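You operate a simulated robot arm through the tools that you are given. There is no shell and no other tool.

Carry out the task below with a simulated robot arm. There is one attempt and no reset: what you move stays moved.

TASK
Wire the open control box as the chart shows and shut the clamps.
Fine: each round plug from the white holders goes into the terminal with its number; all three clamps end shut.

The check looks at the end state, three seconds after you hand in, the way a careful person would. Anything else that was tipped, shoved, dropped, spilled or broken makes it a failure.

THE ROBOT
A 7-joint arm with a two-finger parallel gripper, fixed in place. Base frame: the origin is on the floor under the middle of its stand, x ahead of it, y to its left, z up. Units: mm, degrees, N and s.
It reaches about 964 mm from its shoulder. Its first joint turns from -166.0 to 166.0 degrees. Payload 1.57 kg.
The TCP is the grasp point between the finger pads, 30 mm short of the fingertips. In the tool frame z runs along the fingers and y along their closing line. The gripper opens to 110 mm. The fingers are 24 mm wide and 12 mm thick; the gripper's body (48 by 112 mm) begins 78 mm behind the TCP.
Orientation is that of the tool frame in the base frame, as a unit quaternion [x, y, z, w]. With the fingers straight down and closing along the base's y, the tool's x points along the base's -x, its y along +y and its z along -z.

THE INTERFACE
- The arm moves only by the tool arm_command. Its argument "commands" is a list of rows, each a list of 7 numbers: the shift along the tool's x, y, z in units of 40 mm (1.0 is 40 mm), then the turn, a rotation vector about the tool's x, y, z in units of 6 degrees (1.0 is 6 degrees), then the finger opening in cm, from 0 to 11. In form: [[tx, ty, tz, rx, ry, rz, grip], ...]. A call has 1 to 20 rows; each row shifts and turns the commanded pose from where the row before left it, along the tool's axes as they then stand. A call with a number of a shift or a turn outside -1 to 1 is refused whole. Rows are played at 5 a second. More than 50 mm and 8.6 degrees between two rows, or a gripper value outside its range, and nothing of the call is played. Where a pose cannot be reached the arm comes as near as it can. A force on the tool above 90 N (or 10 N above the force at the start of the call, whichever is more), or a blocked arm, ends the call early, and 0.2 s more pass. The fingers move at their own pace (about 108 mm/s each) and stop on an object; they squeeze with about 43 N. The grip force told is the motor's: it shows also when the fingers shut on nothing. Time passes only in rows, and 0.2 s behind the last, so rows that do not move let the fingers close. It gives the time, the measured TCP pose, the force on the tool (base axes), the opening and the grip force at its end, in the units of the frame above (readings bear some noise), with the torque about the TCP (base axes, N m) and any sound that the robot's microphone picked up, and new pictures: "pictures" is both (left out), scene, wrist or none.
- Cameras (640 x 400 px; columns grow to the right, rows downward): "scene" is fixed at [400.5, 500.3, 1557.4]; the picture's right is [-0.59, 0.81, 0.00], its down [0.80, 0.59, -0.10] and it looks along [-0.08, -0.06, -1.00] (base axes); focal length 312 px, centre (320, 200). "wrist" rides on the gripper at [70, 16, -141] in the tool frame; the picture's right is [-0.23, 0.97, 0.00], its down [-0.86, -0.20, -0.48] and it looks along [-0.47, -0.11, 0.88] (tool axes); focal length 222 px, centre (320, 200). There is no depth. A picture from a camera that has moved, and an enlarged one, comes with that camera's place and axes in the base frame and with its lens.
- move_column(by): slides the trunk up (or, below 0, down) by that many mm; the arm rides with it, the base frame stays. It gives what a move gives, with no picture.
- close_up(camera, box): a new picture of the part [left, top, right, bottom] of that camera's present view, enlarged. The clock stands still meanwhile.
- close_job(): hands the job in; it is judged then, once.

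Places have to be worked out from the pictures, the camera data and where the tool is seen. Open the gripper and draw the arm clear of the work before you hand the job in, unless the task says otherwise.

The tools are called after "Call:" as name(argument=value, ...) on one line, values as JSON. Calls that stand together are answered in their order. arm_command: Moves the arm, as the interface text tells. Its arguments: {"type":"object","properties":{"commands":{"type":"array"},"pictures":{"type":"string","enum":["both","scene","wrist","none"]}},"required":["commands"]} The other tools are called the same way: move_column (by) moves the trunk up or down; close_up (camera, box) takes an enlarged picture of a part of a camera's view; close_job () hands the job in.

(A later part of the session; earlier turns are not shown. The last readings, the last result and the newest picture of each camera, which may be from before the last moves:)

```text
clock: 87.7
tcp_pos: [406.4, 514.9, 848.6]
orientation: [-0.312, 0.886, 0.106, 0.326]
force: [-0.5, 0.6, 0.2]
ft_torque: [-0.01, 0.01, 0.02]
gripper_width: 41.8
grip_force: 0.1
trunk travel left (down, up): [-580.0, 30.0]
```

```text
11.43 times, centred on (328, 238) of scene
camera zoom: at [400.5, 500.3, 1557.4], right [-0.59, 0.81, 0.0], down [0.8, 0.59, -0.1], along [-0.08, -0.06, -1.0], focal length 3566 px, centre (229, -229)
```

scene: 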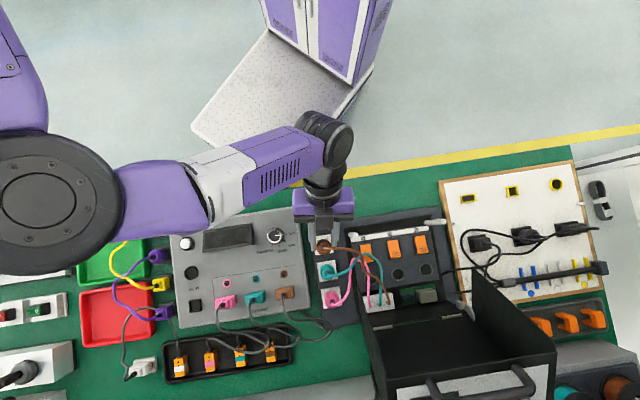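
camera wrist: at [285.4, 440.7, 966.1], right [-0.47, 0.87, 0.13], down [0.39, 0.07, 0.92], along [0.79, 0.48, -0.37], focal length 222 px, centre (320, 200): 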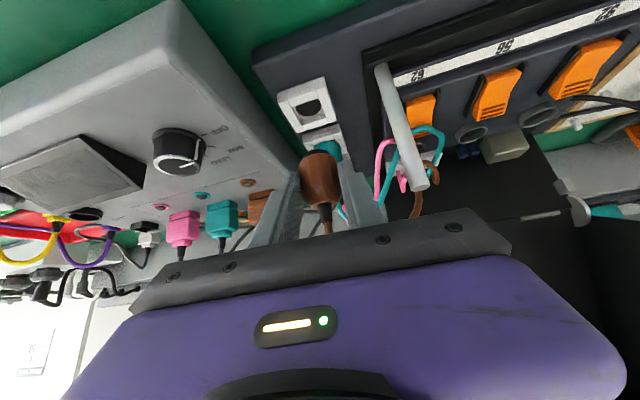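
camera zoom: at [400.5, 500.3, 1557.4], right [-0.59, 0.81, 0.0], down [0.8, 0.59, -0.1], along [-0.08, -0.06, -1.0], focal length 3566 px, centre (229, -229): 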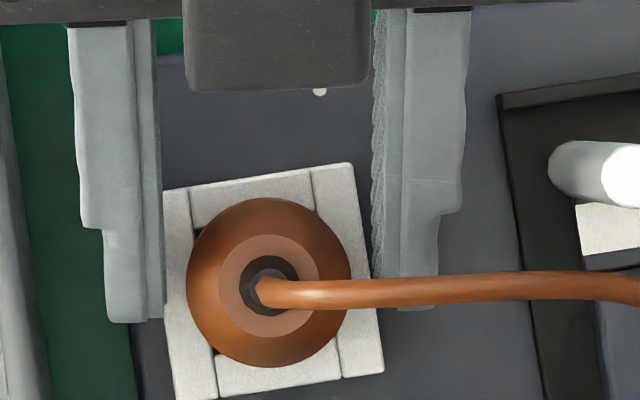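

The plug stands upright in its holder. I retreat along the tool axis, away from the plug and up.

Call:
arm_command(commands=[[0, 0, -0.5, 0, 0, 0, 4.2], [0, 0, -0.8, 0, 0, 0, 4.2], [0, 0, -0.9, 0, 0, 0, 4.2], [0, 0, 0, 0, 0, 0, 4.2]], pictures="both")

Call:
close_up(camera="scene", box=[300, 210, 380, 260])

```text
clock: 88.7
tcp_pos: [362.6, 480.6, 914.3]
orientation: [-0.312, 0.886, 0.106, 0.326]
force: [0.0, 0.0, -0.2]
ft_torque: [-0.01, 0.0, 0.03]
gripper_width: 42.2
grip_force: 0.0
trunk travel left (down, up): [-580.0, 30.0]
camera wrist: at [238.3, 405.4, 977.0], right [-0.47, 0.87, 0.13], down [0.39, 0.07, 0.92], along [0.79, 0.48, -0.37], focal length 222 px, centre (320, 200)
```

scene: 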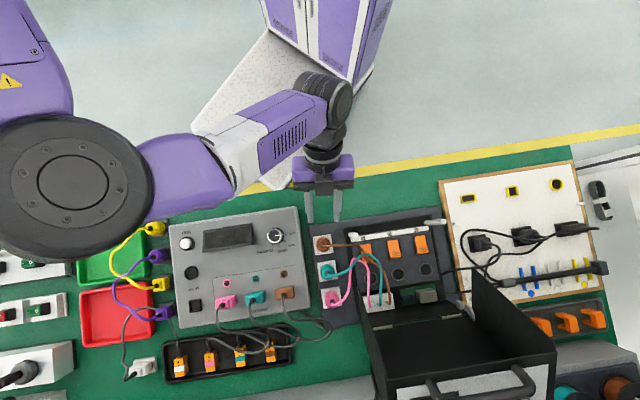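
wrist: 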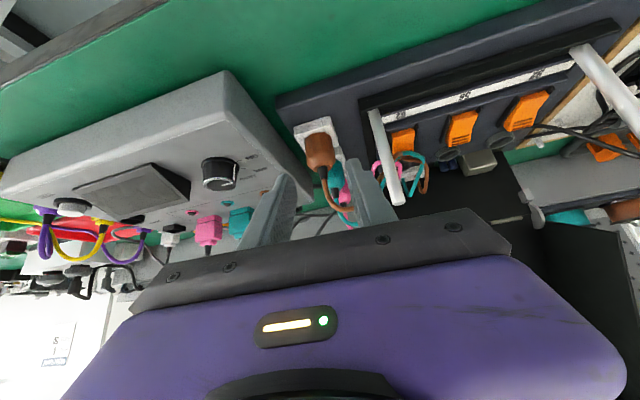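

```text
8.00 times, centred on (340, 235) of scene
camera zoom: at [400.5, 500.3, 1557.4], right [-0.59, 0.81, 0.0], down [0.8, 0.59, -0.1], along [-0.08, -0.06, -1.0], focal length 2496 px, centre (160, -80)
```

zoom: 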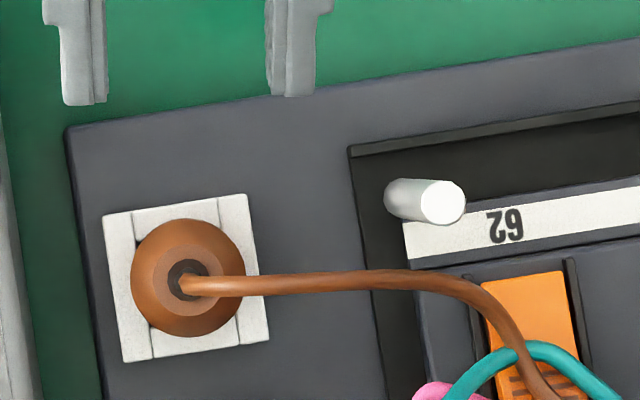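

The brown plug stands in its holder again. Now I return the tool to vertical, rise, and yaw so that I can regrasp it with the tool leaning 30° the other way.

Call:
arm_command(commands=[[0, 0, 0, 0, 0.834, 0, 4.6], [0, 0, 0, 0, 0.834, 0, 4.6], [0, 0, 0, 0, 0.834, 0, 4.6], [0, 0, 0, 0, 0.834, 0, 4.6], [0, 0, 0, 0, 0.834, 0, 4.6], [0, 0, 0, 0, 0.834, 0, 4.6], [0, 0, 0, 0, 0.834, 0, 4.6], [0, 0, 0, 0, 0.834, 0, 4.6], [0, 0, -0.4, 0, 0, 0, 4.6], [0, 0, 0, 0, 0, 0, 4.6]], pictures="scene")

Call:
arm_command(commands=[[0, 0, -0.1, 0, 0, 1, 4.6], [0, 0, -0.1, 0, 0, 1, 4.6], [0, 0, -0.1, 0, 0, 1, 4.6], [0, 0, -0.1, 0, 0, 1, 4.6], [0, 0, -0.1, 0, 0, 1, 4.6], [0, 0, 0, 0, 0, 1, 4.6], [0, 0, 0, 0, 0, 1, 4.6], [0, 0, 0, 0, 0, 1, 4.6], [0, 0, 0, 0, 0, 1, 4.6], [0, 0, 0, 0, 0, 1, 4.6], [0, 0, 0, 0, 0, 1, 4.6], [0, 0, 0, 0, 0, 1, 4.6], [0, 0, 0, 0, 0, 1, 4.6], [0, 0, 0, 0, 0, 1, 4.6], [0, 0, 0, 0, 0, 0.2, 4.6]], pictures="both")

```text
clock: 90.9
tcp_pos: [361.3, 479.8, 931.5]
orientation: [-0.33, 0.944, -0.008, 0.004]
force: [0.0, -1.7, -0.9]
ft_torque: [-0.01, 0.02, 0.01]
gripper_width: 46.0
grip_force: 0.1
trunk travel left (down, up): [-580.0, 30.0]
```

scene: 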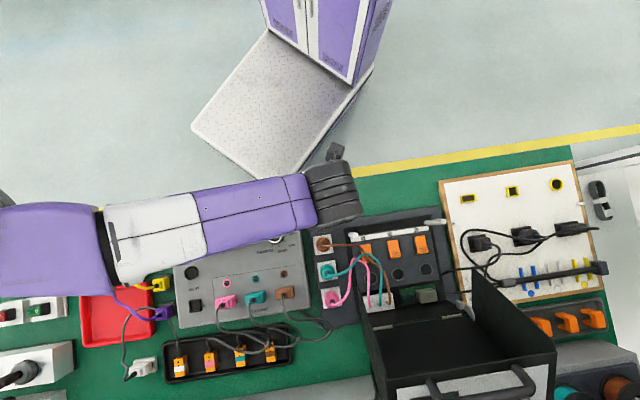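

```text
clock: 94.1
tcp_pos: [361.2, 481.7, 952.9]
orientation: [0.397, 0.918, -0.003, 0.007]
force: [-0.9, -0.5, -0.9]
ft_torque: [0.02, 0.0, -0.03]
gripper_width: 45.9
grip_force: 0.0
trunk travel left (down, up): [-580.0, 30.0]
camera wrist: at [323.9, 545.0, 1092.5], right [0.87, 0.5, 0.0], down [0.43, -0.75, 0.49], along [0.25, -0.42, -0.87], focal length 222 px, centre (320, 200)
```

scene: 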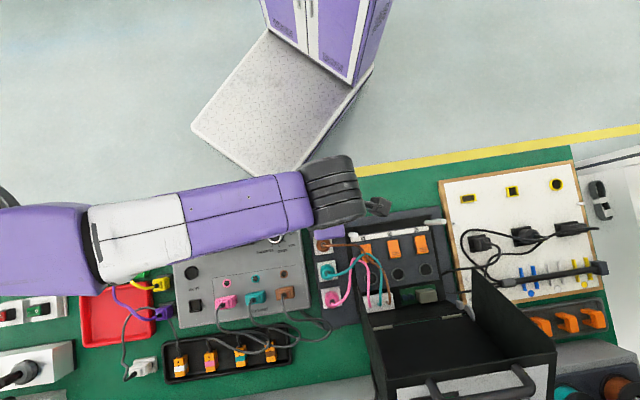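
wrist: 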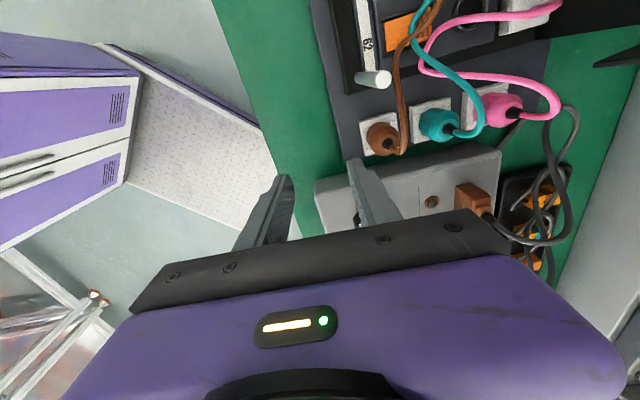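

The tool is vertical with x toward +u. I move over the brown plug and tilt 30° with the fingers leaning toward the sockets' side.

Call:
arm_command(commands=[[-0.19, 0.93, 0.25, 0, 0, 0, 4.8], [-0.19, 0.93, 0.25, 0, 0, 0, 4.8], [0, 0, 0, 0.011, 0.736, -0.042, 4.8], [0, 0, 0, 0.011, 0.736, -0.042, 4.8], [0, 0, 0, 0.011, 0.736, -0.042, 4.8], [0, 0, 0, 0.011, 0.736, -0.042, 4.8], [0, 0, 0, 0.011, 0.736, -0.042, 4.8], [0, 0, 0, 0.011, 0.736, -0.042, 4.8], [0, 0, 0, 0.011, 0.736, -0.042, 4.8], [0, 0, 0, 0, 0, 0, 4.8]], pictures="both")

Call:
close_up(camera="wrist", box=[240, 100, 400, 220])

```text
clock: 96.3
tcp_pos: [426.7, 519.3, 933.0]
orientation: [0.369, 0.892, 0.099, -0.241]
force: [-0.4, -0.2, -0.3]
ft_torque: [-0.02, 0.02, 0.0]
gripper_width: 48.1
grip_force: 0.1
trunk travel left (down, up): [-580.0, 30.0]
camera wrist: at [445.4, 524.6, 1090.0], right [0.83, 0.55, -0.11], down [0.55, -0.83, -0.02], along [-0.1, -0.05, -0.99], focal length 222 px, centre (320, 200)
```

scene: 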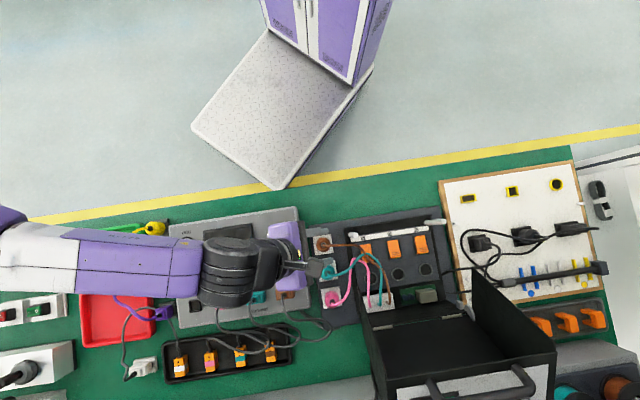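
wrist: 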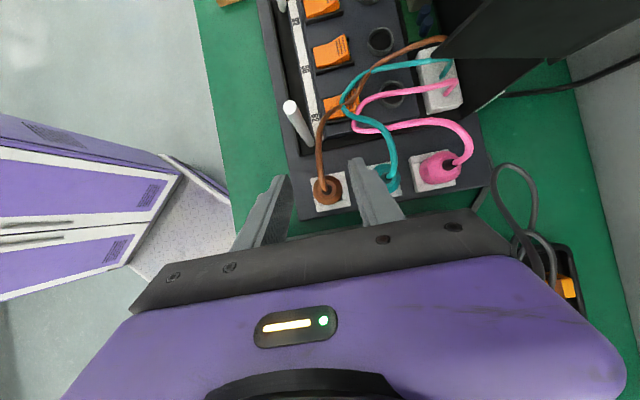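

```text
3.33 times, centred on (320, 160) of wrist
camera zoom: at [445.4, 524.6, 1090.0], right [0.83, 0.55, -0.11], down [0.55, -0.83, -0.02], along [-0.1, -0.05, -0.99], focal length 740 px, centre (320, 333)
```

zoom: 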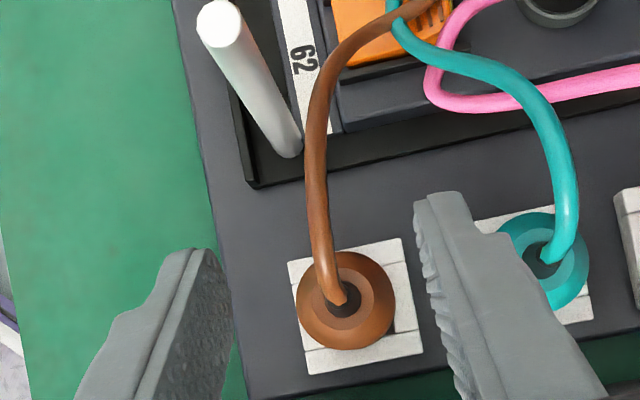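

From straight above, the plug's axis is at about (421,525), within 2 mm of where I want it. I descend 60 mm.

Call:
arm_command(commands=[[-0.2375, 0, 0.44, 0, 0, 0, 4.8], [-0.2375, 0, 0.44, 0, 0, 0, 4.8], [-0.2375, 0, 0.44, 0, 0, 0, 4.8], [0, 0, 0, 0, 0, 0, 4.8]], pictures="none")

Call:
close_up(camera="wrist", box=[240, 100, 400, 220])

```text
clock: 97.3
tcp_pos: [425.3, 518.5, 873.5]
orientation: [0.368, 0.893, 0.099, -0.239]
force: [-0.2, 0.1, -0.3]
ft_torque: [0.0, 0.0, 0.04]
gripper_width: 48.0
grip_force: 0.1
trunk travel left (down, up): [-580.0, 30.0]
```

```text
3.33 times, centred on (320, 160) of wrist
camera zoom: at [443.3, 523.9, 1030.3], right [0.83, 0.55, -0.11], down [0.55, -0.83, -0.01], along [-0.1, -0.05, -0.99], focal length 740 px, centre (320, 333)
```

zoom: 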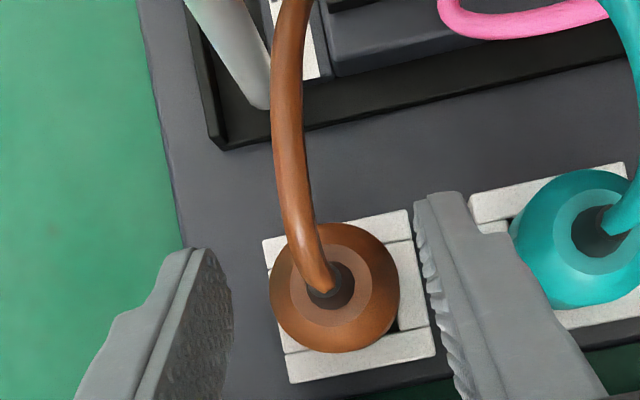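

Nearly there; I fine-correct 2 mm sideways and descend the last 22 mm with the opening at 44 mm.

Call:
arm_command(commands=[[-0.12, 0.024, 0.249, 0, 0, 0, 4.5], [-0.12, 0.024, 0.249, 0, 0, 0, 4.4], [0, 0, 0, 0, 0, 0, 4.4]], pictures="none")

Call:
close_up(camera="wrist", box=[240, 100, 400, 220])

```text
clock: 98.1
tcp_pos: [424.7, 523.4, 852.0]
orientation: [0.369, 0.893, 0.099, -0.239]
force: [-0.8, 0.3, -0.6]
ft_torque: [0.01, -0.02, 0.02]
gripper_width: 44.0
grip_force: 0.1
trunk travel left (down, up): [-580.0, 30.0]
```

```text
3.33 times, centred on (320, 160) of wrist
camera zoom: at [444.9, 528.1, 1008.7], right [0.83, 0.55, -0.11], down [0.55, -0.83, -0.01], along [-0.1, -0.05, -0.99], focal length 740 px, centre (320, 333)
```

zoom: 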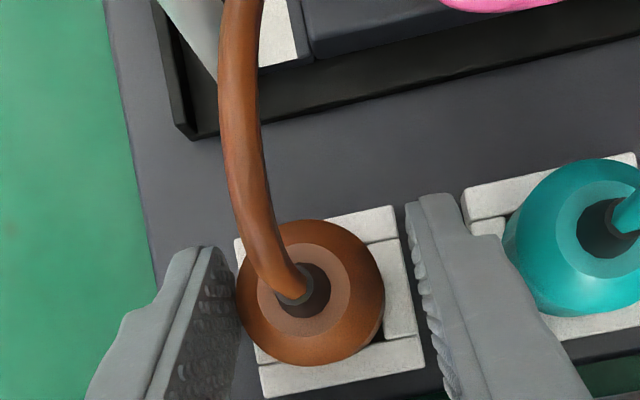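

The plug is now a bit left of centre, so I shift back 2 mm and close the fingers.

Call:
arm_command(commands=[[0, -0.055, 0, 0, 0, 0, 4.4], [0, 0, 0, 0, 0, 0, 2.0], [0, 0, 0, 0, 0, 0, 2.0], [0, 0, 0, 0, 0, 0, 2.0]], pictures="none")

Call:
close_up(camera="wrist", box=[240, 100, 400, 220])

```text
clock: 99.1
tcp_pos: [424.1, 522.5, 851.2]
orientation: [0.37, 0.892, 0.099, -0.239]
force: [-0.2, -0.7, 1.1]
ft_torque: [-0.04, 0.06, 0.03]
gripper_width: 30.7
grip_force: 39.4
trunk travel left (down, up): [-580.0, 30.0]
```

```text
3.33 times, centred on (320, 160) of wrist
camera zoom: at [443.6, 526.5, 1008.5], right [0.83, 0.55, -0.11], down [0.55, -0.83, -0.01], along [-0.1, -0.05, -0.99], focal length 740 px, centre (320, 333)
```

zoom: 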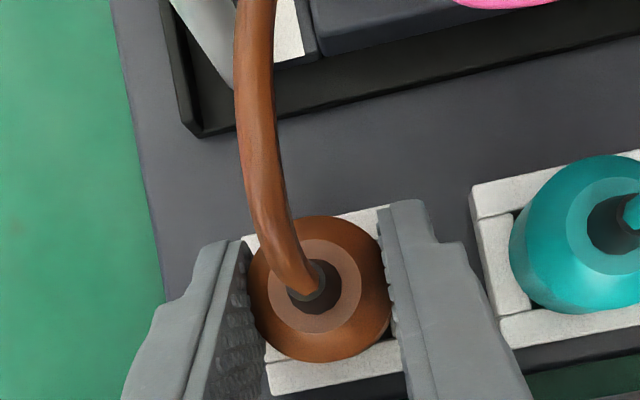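

Gripped at 30.7 mm, with the plug's axis 5–6 mm ahead of the TCP. I lift slowly, 3 mm per step at first.

Call:
arm_command(commands=[[0.025, 0, -0.043, 0, 0, 0, 1.5], [0.038, 0, -0.065, 0, 0, 0, 1.5], [0.038, 0, -0.065, 0, 0, 0, 1.5], [0.038, 0, -0.065, 0, 0, 0, 1.5], [0.038, 0, -0.065, 0, 0, 0, 1.5], [0.05, 0, -0.087, 0, 0, 0, 1.5], [0.05, 0, -0.087, 0, 0, 0, 1.5], [0.05, 0, -0.087, 0, 0, 0, 1.5], [0.05, 0, -0.087, 0, 0, 0, 1.5]], pictures="none")

Call:
close_up(camera="wrist", box=[240, 100, 400, 220])

```text
clock: 101.1
tcp_pos: [423.0, 522.5, 880.6]
orientation: [0.369, 0.893, 0.099, -0.24]
force: [-0.7, 0.3, -0.8]
ft_torque: [-0.01, -0.03, -0.01]
gripper_width: 30.4
grip_force: 39.1
trunk travel left (down, up): [-580.0, 30.0]
```

```text
3.33 times, centred on (320, 160) of wrist
camera zoom: at [442.2, 526.6, 1037.5], right [0.83, 0.55, -0.11], down [0.55, -0.83, -0.01], along [-0.1, -0.05, -0.99], focal length 740 px, centre (320, 333)
```

zoom: 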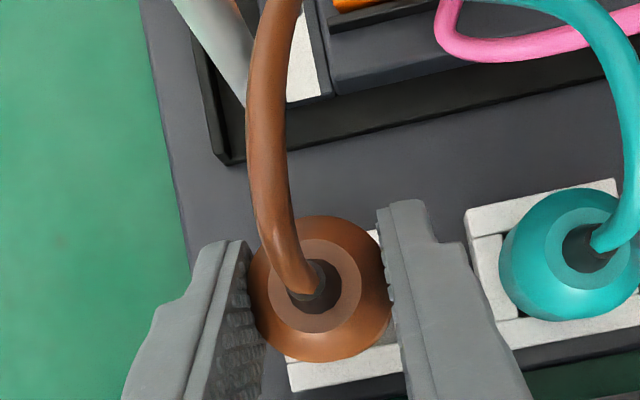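

No slip this time. I raise it to about z 985 and shift away from the post before travelling.

Call:
arm_command(commands=[[0.15, 0, -0.259, 0, 0, 0, 1.5], [0.22, 0, -0.38, 0, 0, 0, 1.5], [0.22, 0, -0.38, 0, 0, 0, 1.5], [0.22, 0.167, -0.38, 0, 0, 0, 1.5], [0.22, 0.2, -0.38, 0, 0, 0, 1.5], [0.22, 0.2, -0.38, 0, 0, 0, 1.5], [0, 0, 0, 0, 0, 0, 1.5]], pictures="both")

```text
clock: 102.7
tcp_pos: [438.3, 537.5, 981.4]
orientation: [0.37, 0.892, 0.099, -0.24]
force: [0.6, -0.1, 0.1]
ft_torque: [0.02, 0.01, 0.02]
gripper_width: 30.2
grip_force: 39.8
trunk travel left (down, up): [-580.0, 30.0]
camera wrist: at [456.8, 542.5, 1138.6], right [0.83, 0.55, -0.11], down [0.55, -0.83, -0.01], along [-0.1, -0.05, -0.99], focal length 222 px, centre (320, 200)
```

scene: 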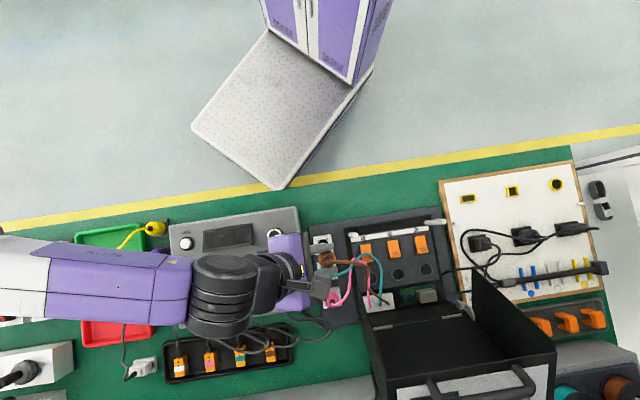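
wrist: 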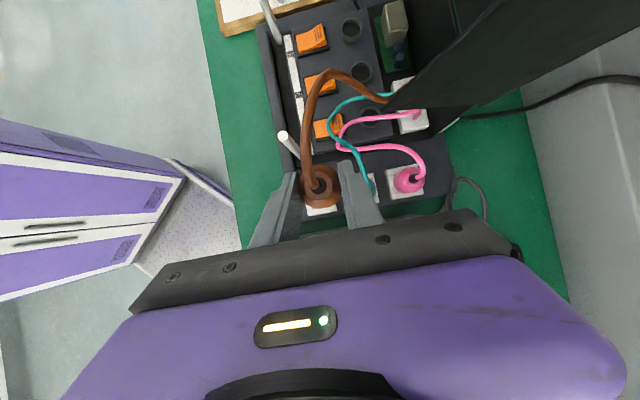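

Clear of everything. I carry the plug 222 mm along the bench toward the 92 column.

Call:
arm_command(commands=[[0.4, 0, 0.233, 0, 0, 0, 1.5], [0.6, 0, 0.349, 0, 0, 0, 1.5], [0.6, 0, 0.349, 0, 0, 0, 1.5], [0.6, 0, 0.349, 0, 0, 0, 1.5], [0.6, 0, 0.349, 0, 0, 0, 1.5], [0.6, 0, 0.349, 0, 0, 0, 1.5], [0.6, 0, 0.349, 0, 0, 0, 1.5], [0.5, 0, 0.291, 0, 0, 0, 1.5], [0, 0, 0, 0, 0, 0, 1.5]], pictures="both")

```text
clock: 104.7
tcp_pos: [292.6, 687.3, 982.0]
orientation: [0.37, 0.892, 0.1, -0.239]
force: [0.7, 0.5, -0.5]
ft_torque: [0.02, -0.04, 0.0]
gripper_width: 30.6
grip_force: 39.5
trunk travel left (down, up): [-580.0, 30.0]
camera wrist: at [311.4, 692.0, 1138.4], right [0.83, 0.55, -0.11], down [0.55, -0.83, -0.01], along [-0.1, -0.05, -0.99], focal length 222 px, centre (320, 200)
```

scene: 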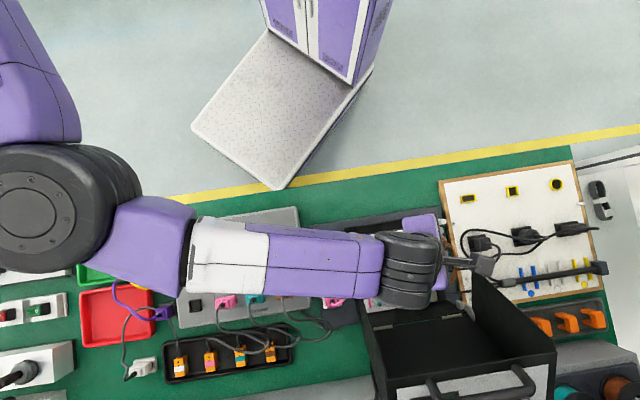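
wrist: 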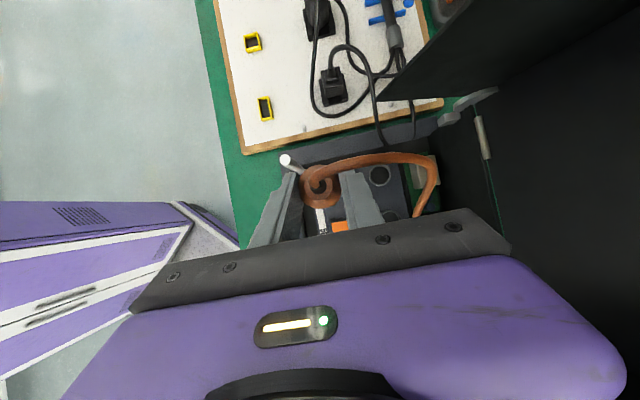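

The arm is comfortably bent here, no limits flagged. I rotate the lean direction from along the bench to straight outward (−45° about the vertical).

Call:
arm_command(commands=[[0, 0, 0, -0.35, 0, 0.606, 1.5], [0, 0, 0, -0.469, 0, 0.8125, 1.5], [0, 0, 0, -0.469, 0, 0.8125, 1.5], [0, 0, 0, -0.469, 0, 0.8125, 1.5], [0, 0, 0, -0.469, 0, 0.8125, 1.5], [0, 0, 0, -0.469, 0, 0.8125, 1.5], [0, 0, 0, -0.469, 0, 0.8125, 1.5], [0, 0, 0, -0.469, 0, 0.8125, 1.5], [0, 0, 0, -0.117, 0, 0.203, 1.5], [0, 0, 0, 0, 0, 0, 1.5]], pictures="both")

Call:
close_up(camera="wrist", box=[240, 100, 400, 220])

```text
clock: 106.9
tcp_pos: [293.0, 685.2, 979.1]
orientation: [0.683, 0.683, 0.183, -0.183]
force: [0.5, 0.8, 0.2]
ft_torque: [0.01, 0.02, 0.02]
gripper_width: 30.3
grip_force: 39.2
trunk travel left (down, up): [-580.0, 30.0]
camera wrist: at [309.2, 676.2, 1137.1], right [0.97, -0.2, -0.12], down [-0.2, -0.98, -0.01], along [-0.11, 0.04, -0.99], focal length 222 px, centre (320, 200)
```

scene: 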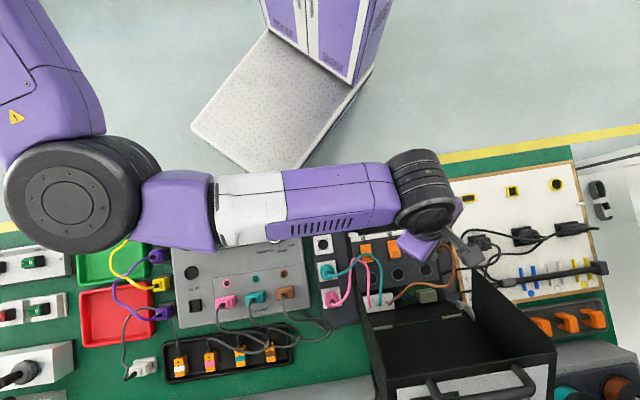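
wrist: 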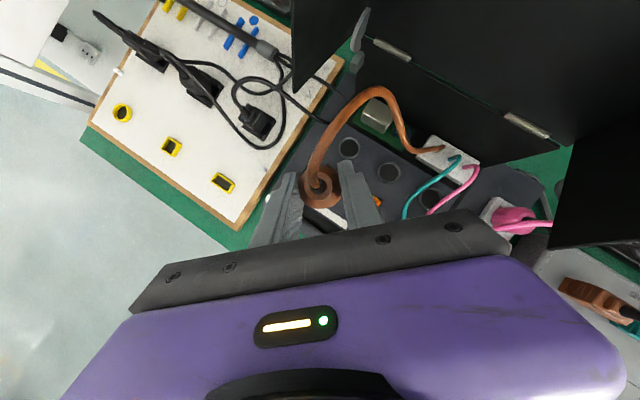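

```text
3.33 times, centred on (320, 160) of wrist
camera zoom: at [309.2, 676.2, 1137.1], right [0.97, -0.2, -0.12], down [-0.2, -0.98, -0.01], along [-0.11, 0.04, -0.99], focal length 740 px, centre (320, 333)
```

zoom: 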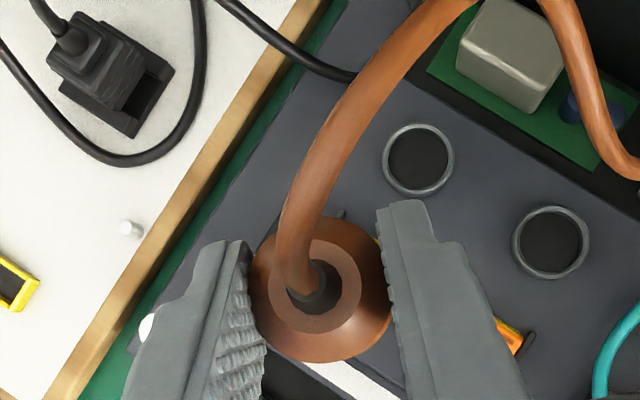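

Now the lean points straight outward and the view from above gives socket 92 at about (329.5,749.5) and 56 at (375,704). I raise 20 mm and then lower the trunk 80 mm to keep reach in reserve.

Call:
arm_command(commands=[[0.125, 0, -0.2165, 0, 0, 0, 1.5], [0.125, 0, -0.2165, 0, 0, 0, 1.5], [0, 0, 0, 0, 0, 0, 1.5]], pictures="none")

Call:
move_column(by=-80)

```text
clock: 107.7
tcp_pos: [291.2, 685.3, 1001.0]
orientation: [0.682, 0.684, 0.182, -0.184]
force: [-0.8, 1.4, -0.1]
ft_torque: [0.0, 0.0, 0.01]
gripper_width: 30.2
grip_force: 39.3
trunk travel left (down, up): [-580.0, 30.0]
```

```text
clock: 108.9
tcp_pos: [291.1, 684.7, 918.2]
orientation: [0.683, 0.683, 0.183, -0.184]
force: [0.1, 0.8, 0.5]
ft_torque: [-0.04, -0.01, 0.01]
gripper_width: 30.0
grip_force: 39.3
trunk travel left (down, up): [-500.0, 110.0]
```

At (291,685,918) with good margin. I move the plug over socket 92, staying at this height.

Call:
arm_command(commands=[[0.43, 0.32, 0.2475, 0, 0, 0, 1.5], [0.43, 0.32, 0.2475, 0, 0, 0, 1.5], [0.43, 0.32, 0.2475, 0, 0, 0, 1.5], [0, 0, 0, 0, 0, 0, 1.5]], pictures="both")

Call:
close_up(camera="wrist", box=[240, 100, 400, 220])

Call:
close_up(camera="scene", box=[360, 220, 500, 310])

```text
clock: 109.9
tcp_pos: [331.7, 745.6, 920.7]
orientation: [0.682, 0.683, 0.183, -0.184]
force: [-0.1, -0.3, -0.9]
ft_torque: [0.0, -0.01, 0.01]
gripper_width: 30.3
grip_force: 39.4
trunk travel left (down, up): [-500.0, 110.0]
camera wrist: at [347.7, 736.2, 1077.3], right [0.97, -0.2, -0.12], down [-0.2, -0.98, -0.01], along [-0.11, 0.04, -0.99], focal length 222 px, centre (320, 200)
```

scene: 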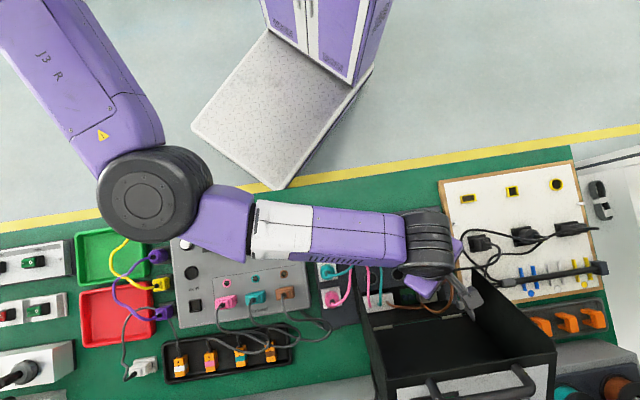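
wrist: 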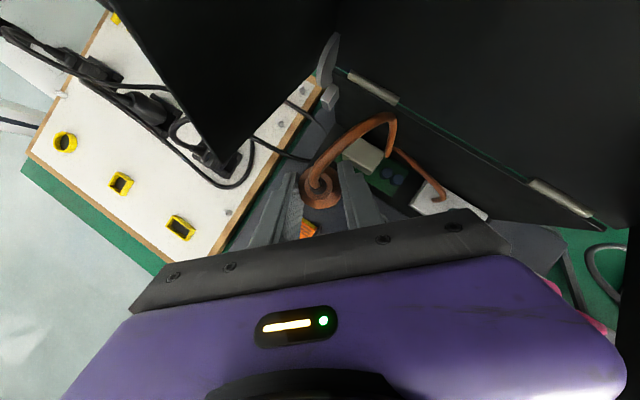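

```text
3.33 times, centred on (320, 160) of wrist
camera zoom: at [347.7, 736.2, 1077.3], right [0.97, -0.2, -0.12], down [-0.2, -0.98, -0.01], along [-0.11, 0.04, -0.99], focal length 740 px, centre (320, 333)
```

zoom: 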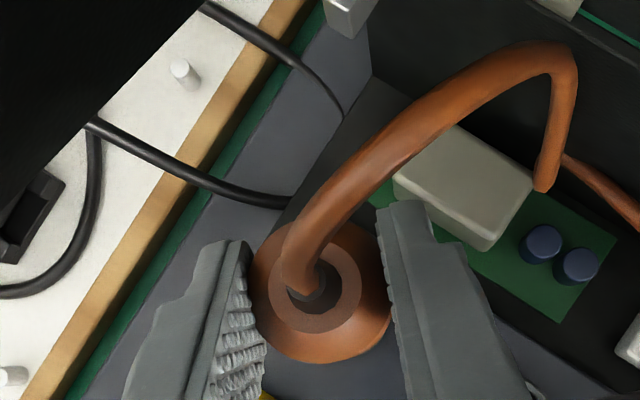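

```text
4.44 times, centred on (430, 265) of scene
camera zoom: at [400.5, 500.3, 1557.4], right [-0.59, 0.81, 0.0], down [0.8, 0.59, -0.1], along [-0.08, -0.06, -1.0], focal length 1387 px, centre (-169, -89)
```

zoom: 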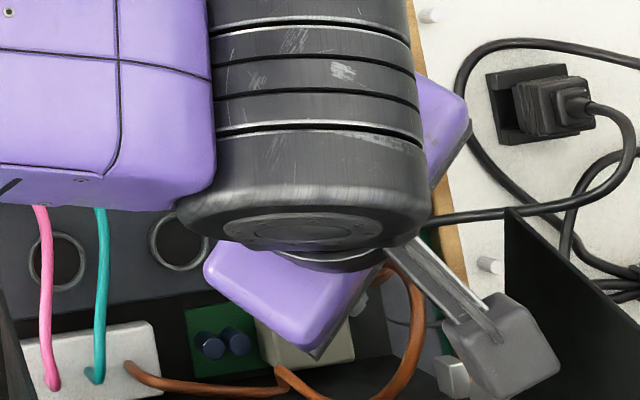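

The plug hangs above socket 92 with the walls clear. I take another reading of the pose to average out the noise.

Call:
arm_command(commands=[[0, 0, 0, 0, 0, 0, 1.5]], pictures="none")

Call:
close_up(camera="wrist", box=[280, 130, 360, 190])

Call:
arm_command(commands=[[0, 0, 0, 0, 0, 0, 1.5]], pictures="none")

```text
clock: 110.3
tcp_pos: [331.4, 745.3, 920.8]
orientation: [0.683, 0.683, 0.183, -0.184]
force: [-0.9, 0.3, -0.3]
ft_torque: [-0.01, -0.05, 0.0]
gripper_width: 30.3
grip_force: 39.1
trunk travel left (down, up): [-500.0, 110.0]
```

```text
6.67 times, centred on (320, 160) of wrist
camera zoom: at [347.7, 736.1, 1077.4], right [0.97, -0.2, -0.12], down [-0.2, -0.98, -0.01], along [-0.11, 0.04, -0.99], focal length 1481 px, centre (320, 467)
```

zoom: 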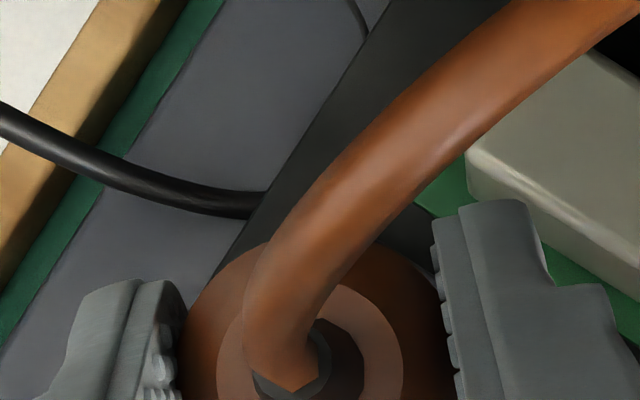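

```text
clock: 110.7
tcp_pos: [331.4, 745.8, 920.5]
orientation: [0.682, 0.684, 0.182, -0.183]
force: [-0.3, 0.6, -0.5]
ft_torque: [-0.02, 0.02, 0.0]
gripper_width: 30.1
grip_force: 39.7
trunk travel left (down, up): [-500.0, 110.0]
```

Readings agree on (331.5,745.6). The plug's axis should shift by about (−1.9,−1.4) mm to match the socket; I correct that and descend 40 mm.

Call:
arm_command(commands=[[-0.03, -0.0475, -0.018, 0, 0, 0, 1.5], [-0.125, 0, 0.2165, 0, 0, 0, 1.5], [-0.125, 0, 0.2165, 0, 0, 0, 1.5], [-0.125, 0, 0.2165, 0, 0, 0, 1.5], [-0.125, 0, 0.2165, 0, 0, 0, 1.5], [0, 0, 0, 0, 0, 0, 1.5]], pictures="both")

Call:
close_up(camera="wrist", box=[260, 110, 380, 200])

Call:
close_up(camera="scene", box=[390, 240, 460, 300])

```text
clock: 112.1
tcp_pos: [328.2, 744.3, 879.8]
orientation: [0.683, 0.683, 0.183, -0.184]
force: [0.0, 1.1, 0.0]
ft_torque: [0.02, 0.02, 0.01]
gripper_width: 29.8
grip_force: 39.2
trunk travel left (down, up): [-500.0, 110.0]
camera wrist: at [344.5, 734.4, 1036.5], right [0.97, -0.2, -0.12], down [-0.2, -0.98, -0.01], along [-0.11, 0.04, -0.99], focal length 222 px, centre (320, 200)
```

scene: 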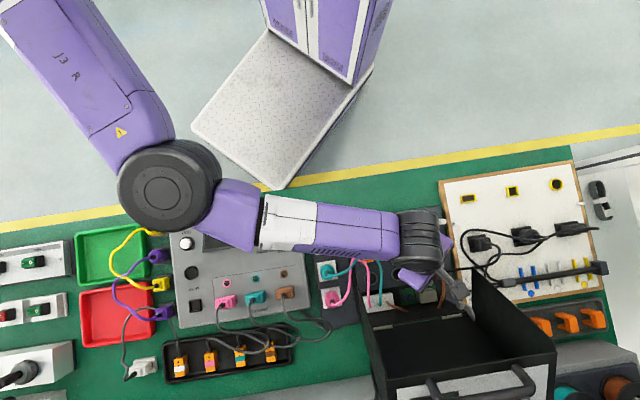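
wrist: 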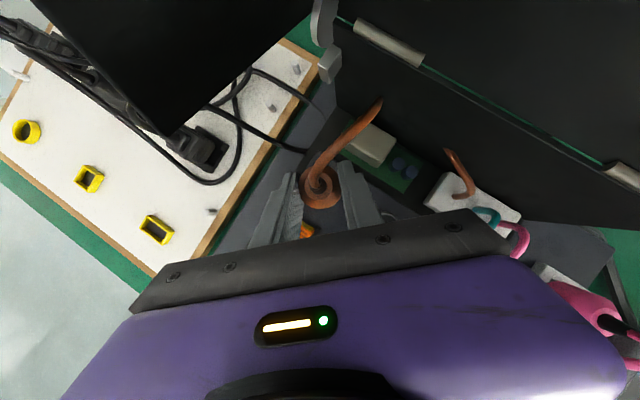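

```text
4.44 times, centred on (320, 155) of wrist
camera zoom: at [344.5, 734.4, 1036.5], right [0.97, -0.2, -0.12], down [-0.2, -0.98, -0.01], along [-0.11, 0.04, -0.99], focal length 987 px, centre (320, 400)
```

zoom: 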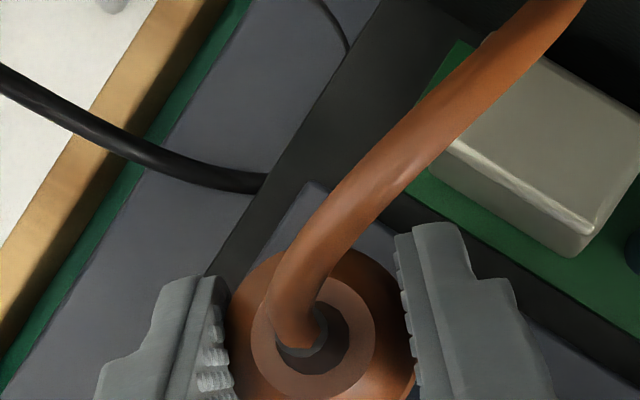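

```text
6.67 times, centred on (425, 270) of scene
camera zoom: at [400.5, 500.3, 1557.4], right [-0.59, 0.81, 0.0], down [0.8, 0.59, -0.1], along [-0.08, -0.06, -1.0], focal length 2080 px, centre (-380, -267)
```

zoom: 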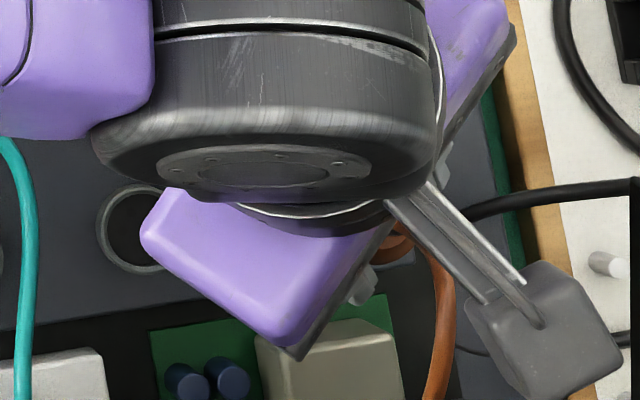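

TCP reads (328.3,744.3), so I shift +1.2 mm in x and lower 6 mm to just about the ring.

Call:
arm_command(commands=[[0, 0.03, 0, 0, 0, 0, 1.5], [-0.0375, 0, 0.065, 0, 0, 0, 1.5], [-0.0375, 0, 0.065, 0, 0, 0, 1.5], [0, 0, 0, 0, 0, 0, 1.5]], pictures="none")

```text
clock: 113.1
tcp_pos: [329.3, 746.1, 873.4]
orientation: [0.683, 0.683, 0.182, -0.183]
force: [0.2, -0.7, -1.2]
ft_torque: [-0.01, 0.02, 0.01]
gripper_width: 30.2
grip_force: 39.2
trunk travel left (down, up): [-500.0, 110.0]
```

The y reading drifted to 746.1, so I correct −1.8 mm and read again.

Call:
arm_command(commands=[[-0.039, 0, -0.0225, 0, 0, 0, 1.5], [0, 0, 0, 0, 0, 0, 1.5]], pictures="none")

Call:
arm_command(commands=[[0, 0, 0, 0, 0, 0, 1.5]], pictures="none")

Call:
close_up(camera="wrist", box=[260, 110, 380, 200])

```text
clock: 113.7
tcp_pos: [329.6, 742.3, 873.8]
orientation: [0.683, 0.683, 0.182, -0.184]
force: [0.1, 3.8, 0.7]
ft_torque: [0.19, 0.01, 0.0]
gripper_width: 30.2
grip_force: 39.3
trunk travel left (down, up): [-500.0, 110.0]
```

```text
clock: 114.1
tcp_pos: [328.4, 742.8, 875.3]
orientation: [0.683, 0.683, 0.183, -0.184]
force: [0.0, 4.5, 3.3]
ft_torque: [0.14, 0.03, 0.01]
gripper_width: 30.0
grip_force: 39.1
trunk travel left (down, up): [-500.0, 110.0]
```

```text
4.44 times, centred on (320, 155) of wrist
camera zoom: at [345.8, 732.8, 1031.1], right [0.97, -0.2, -0.12], down [-0.2, -0.98, -0.01], along [-0.11, 0.04, -0.99], focal length 987 px, centre (320, 400)
```

zoom: 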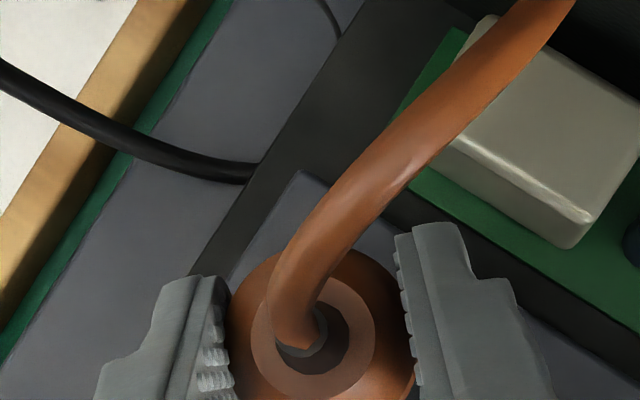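

A light sideways force appears with the plug at y≈742.5, which suggests the nose is touching the ring's near side. I move +1.5 mm outward and lower gently by 6 mm.

Call:
arm_command(commands=[[0.0325, 0, 0.019, 0, 0, 0, 1.5], [-0.025, 0, 0.0433, 0, 0, 0, 1.5], [-0.025, 0, 0.0433, 0, 0, 0, 1.5], [-0.025, 0, 0.0433, 0, 0, 0, 1.5], [0, 0, 0, 0, 0, 0, 1.5]], pictures="none")

Call:
close_up(camera="wrist", box=[260, 110, 380, 200])

```text
clock: 115.3
tcp_pos: [328.1, 744.5, 868.5]
orientation: [0.683, 0.683, 0.184, -0.185]
force: [-0.1, 0.0, 14.3]
ft_torque: [-0.02, -0.14, -0.06]
gripper_width: 30.0
grip_force: 39.3
trunk travel left (down, up): [-500.0, 110.0]
```

```text
4.44 times, centred on (320, 155) of wrist
camera zoom: at [346.0, 734.2, 1025.9], right [0.97, -0.2, -0.12], down [-0.2, -0.98, -0.02], along [-0.11, 0.04, -0.99], focal length 987 px, centre (320, 400)
```

zoom: 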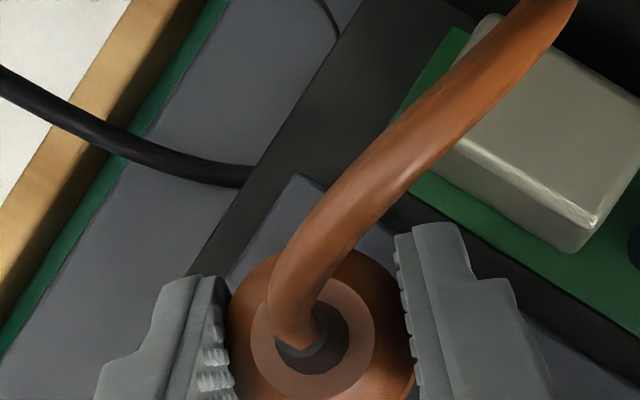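

A 14 N upward force at z 868.5 with no sideways force. I press 3 mm more to see whether the plug enters or is blocked.

Call:
arm_command(commands=[[-0.0188, 0, 0.0325, 0, 0, 0, 1.5], [-0.0188, 0, 0.0325, 0, 0, 0, 1.5], [0, 0, 0, 0, 0, 0, 1.5]], pictures="none")

Call:
close_up(camera="wrist", box=[260, 110, 380, 200])

```text
clock: 116.1
tcp_pos: [329.1, 744.5, 869.4]
orientation: [0.682, 0.683, 0.185, -0.186]
force: [1.1, -20.6, 53.6]
ft_torque: [-0.51, -0.04, -0.23]
gripper_width: 30.1
grip_force: 39.1
trunk travel left (down, up): [-500.0, 110.0]
```

```text
4.44 times, centred on (320, 155) of wrist
camera zoom: at [345.9, 733.6, 1025.6], right [0.97, -0.2, -0.12], down [-0.2, -0.98, -0.02], along [-0.11, 0.04, -0.99], focal length 987 px, centre (320, 400)
```

zoom: 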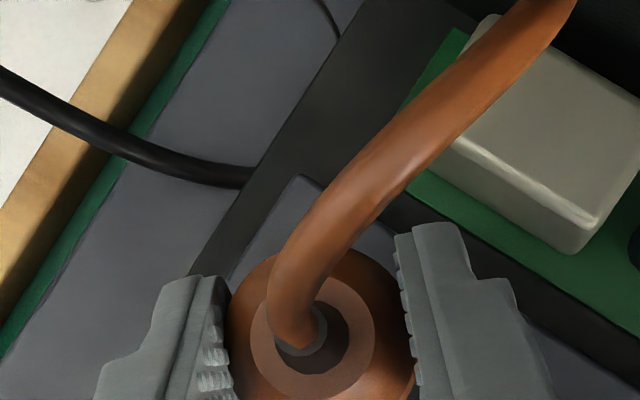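

The contact pattern fits the nose having entered (side force at z 874) and the body now resting on the ring at z≈869. I ease off 1 mm and open the fingers to check that it stands on its own.

Call:
arm_command(commands=[[0.0125, 0, -0.0217, 0, 0, 0, 1.5], [0, 0, 0, 0, 0, 0, 3.4], [0, 0, 0, 0, 0, 0, 4.0], [0, 0, 0, 0, 0, 0, 4.0]], pictures="none")

Call:
close_up(camera="wrist", box=[260, 110, 380, 200])

```text
clock: 117.1
tcp_pos: [330.3, 743.1, 864.6]
orientation: [0.683, 0.683, 0.182, -0.184]
force: [-0.2, -0.5, -0.4]
ft_torque: [0.03, -0.02, -0.03]
gripper_width: 40.1
grip_force: 0.0
trunk travel left (down, up): [-500.0, 110.0]
```

```text
4.44 times, centred on (320, 155) of wrist
camera zoom: at [346.0, 733.6, 1021.2], right [0.97, -0.2, -0.11], down [-0.2, -0.98, -0.01], along [-0.11, 0.04, -0.99], focal length 987 px, centre (320, 400)
```

zoom: 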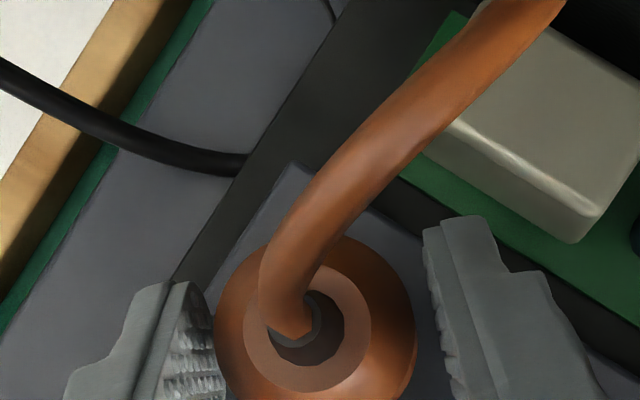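

The plug stays in place. I retreat along the tool axis, up and toward the robot, to inspect it.

Call:
arm_command(commands=[[0, 0, -0.4, 0, 0, 0, 4.4], [0, 0, -0.8, 0, 0, 0, 4.4], [0, 0, -0.9, 0, 0, 0, 4.4], [0, 0, -0.9, 0, 0, 0, 4.4], [0, 0, 0, 0, 0, 0, 4.4]], pictures="both")

Call:
close_up(camera="wrist", box=[260, 70, 400, 190])

Call:
close_up(camera="scene", box=[340, 220, 480, 310])

```text
clock: 118.3
tcp_pos: [331.0, 683.3, 969.9]
orientation: [0.683, 0.683, 0.182, -0.183]
force: [-0.6, 0.4, -0.1]
ft_torque: [0.01, 0.02, 0.0]
gripper_width: 44.3
grip_force: 0.0
trunk travel left (down, up): [-500.0, 110.0]
camera wrist: at [347.2, 673.3, 1127.2], right [0.97, -0.2, -0.12], down [-0.2, -0.98, -0.01], along [-0.11, 0.04, -0.99], focal length 222 px, centre (320, 200)
```

scene: 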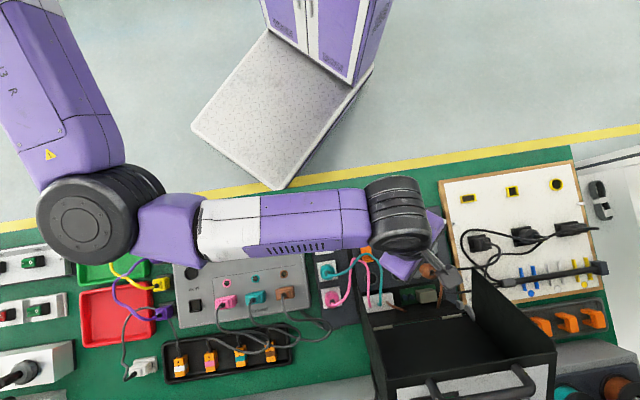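
wrist: 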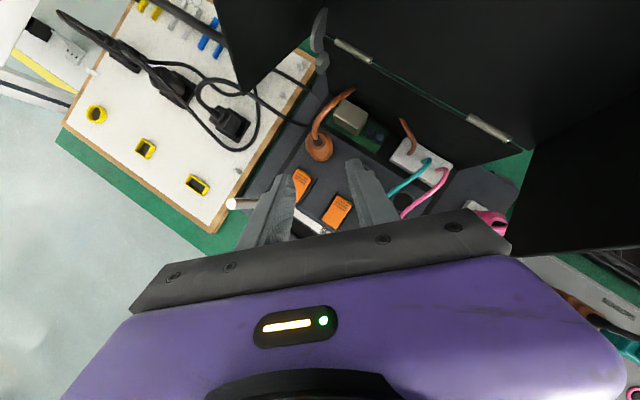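

```text
3.33 times, centred on (330, 130) of wrist
camera zoom: at [347.2, 673.3, 1127.2], right [0.97, -0.2, -0.12], down [-0.2, -0.98, -0.01], along [-0.11, 0.04, -0.99], focal length 740 px, centre (287, 433)
```

zoom: 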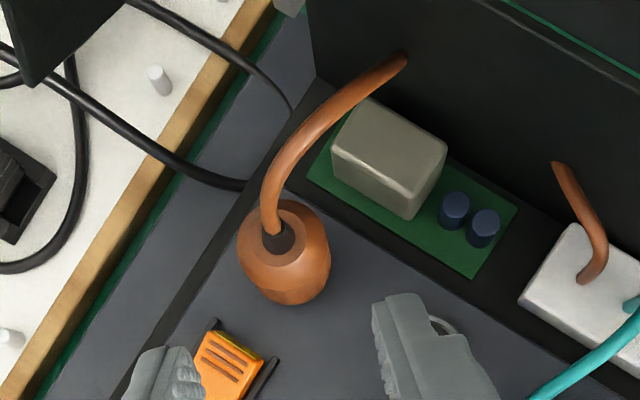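

```text
4.44 times, centred on (410, 265) of scene
camera zoom: at [400.5, 500.3, 1557.4], right [-0.59, 0.81, 0.0], down [0.8, 0.59, -0.1], along [-0.08, -0.06, -1.0], focal length 1387 px, centre (-80, -89)
```

zoom: 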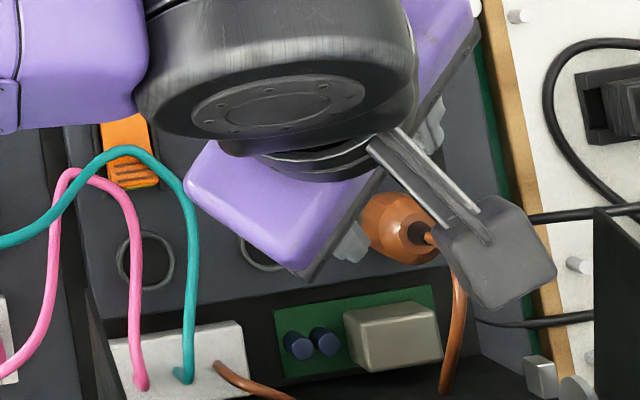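

The cable passes through the lid wall in the picture, so the cables evidently do not collide. I raise the trunk again for travelling and then turn the lean back along the bench, as on the way here.

Call:
move_column(by=80)

Call:
arm_command(commands=[[-0.25, 0, 0.433, 0, 0, 0, 4.8], [-0.25, 0, 0.433, 0, 0, 0, 4.8], [-0.25, 0, 0.433, 0, 0, 0, 4.8], [0, 0, 0, 0.469, 0, -0.8125, 4.8], [0, 0, 0, 0.469, 0, -0.8125, 4.8], [0, 0, 0, 0.469, 0, -0.8125, 4.8], [0, 0, 0, 0.469, 0, -0.8125, 4.8], [0, 0, 0, 0.469, 0, -0.8125, 4.8], [0, 0, 0, 0.469, 0, -0.8125, 4.8], [0, 0, 0, 0.469, 0, -0.8125, 4.8], [0, 0, 0, 0.469, 0, -0.8125, 4.8], [0, 0, 0, 0, 0, 0, 4.8]], pictures="both")

```text
clock: 119.4
tcp_pos: [330.4, 683.3, 1049.6]
orientation: [0.683, 0.683, 0.183, -0.183]
force: [-0.3, -0.3, 0.0]
ft_torque: [0.01, -0.04, 0.0]
gripper_width: 44.1
grip_force: 0.1
trunk travel left (down, up): [-580.0, 30.0]
```

```text
clock: 122.0
tcp_pos: [330.5, 682.9, 989.5]
orientation: [0.368, 0.893, 0.098, -0.239]
force: [-0.8, -0.2, 0.9]
ft_torque: [0.01, 0.0, -0.02]
gripper_width: 48.1
grip_force: 0.0
trunk travel left (down, up): [-580.0, 30.0]
camera wrist: at [349.0, 687.6, 1146.4], right [0.83, 0.55, -0.11], down [0.55, -0.83, -0.01], along [-0.1, -0.05, -0.99], focal length 222 px, centre (320, 200)
```

scene: 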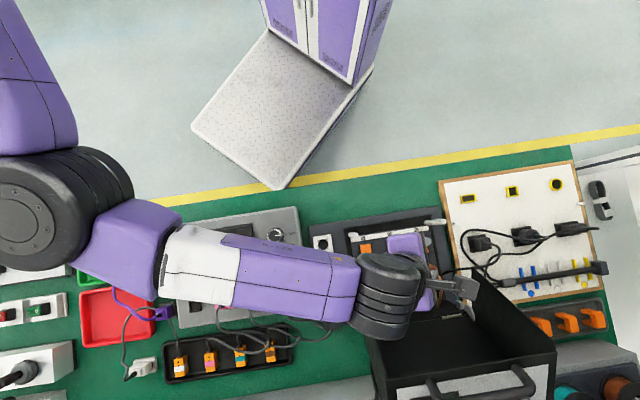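
wrist: 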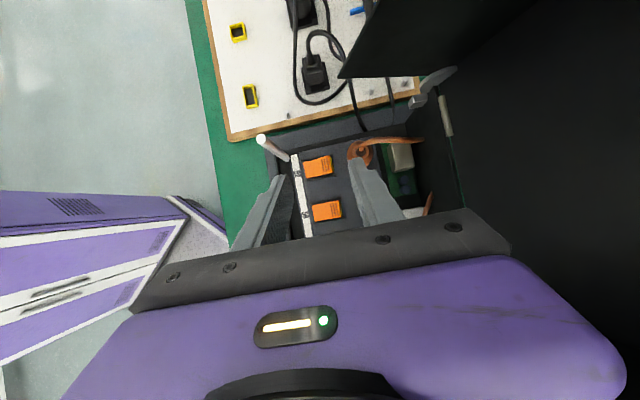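

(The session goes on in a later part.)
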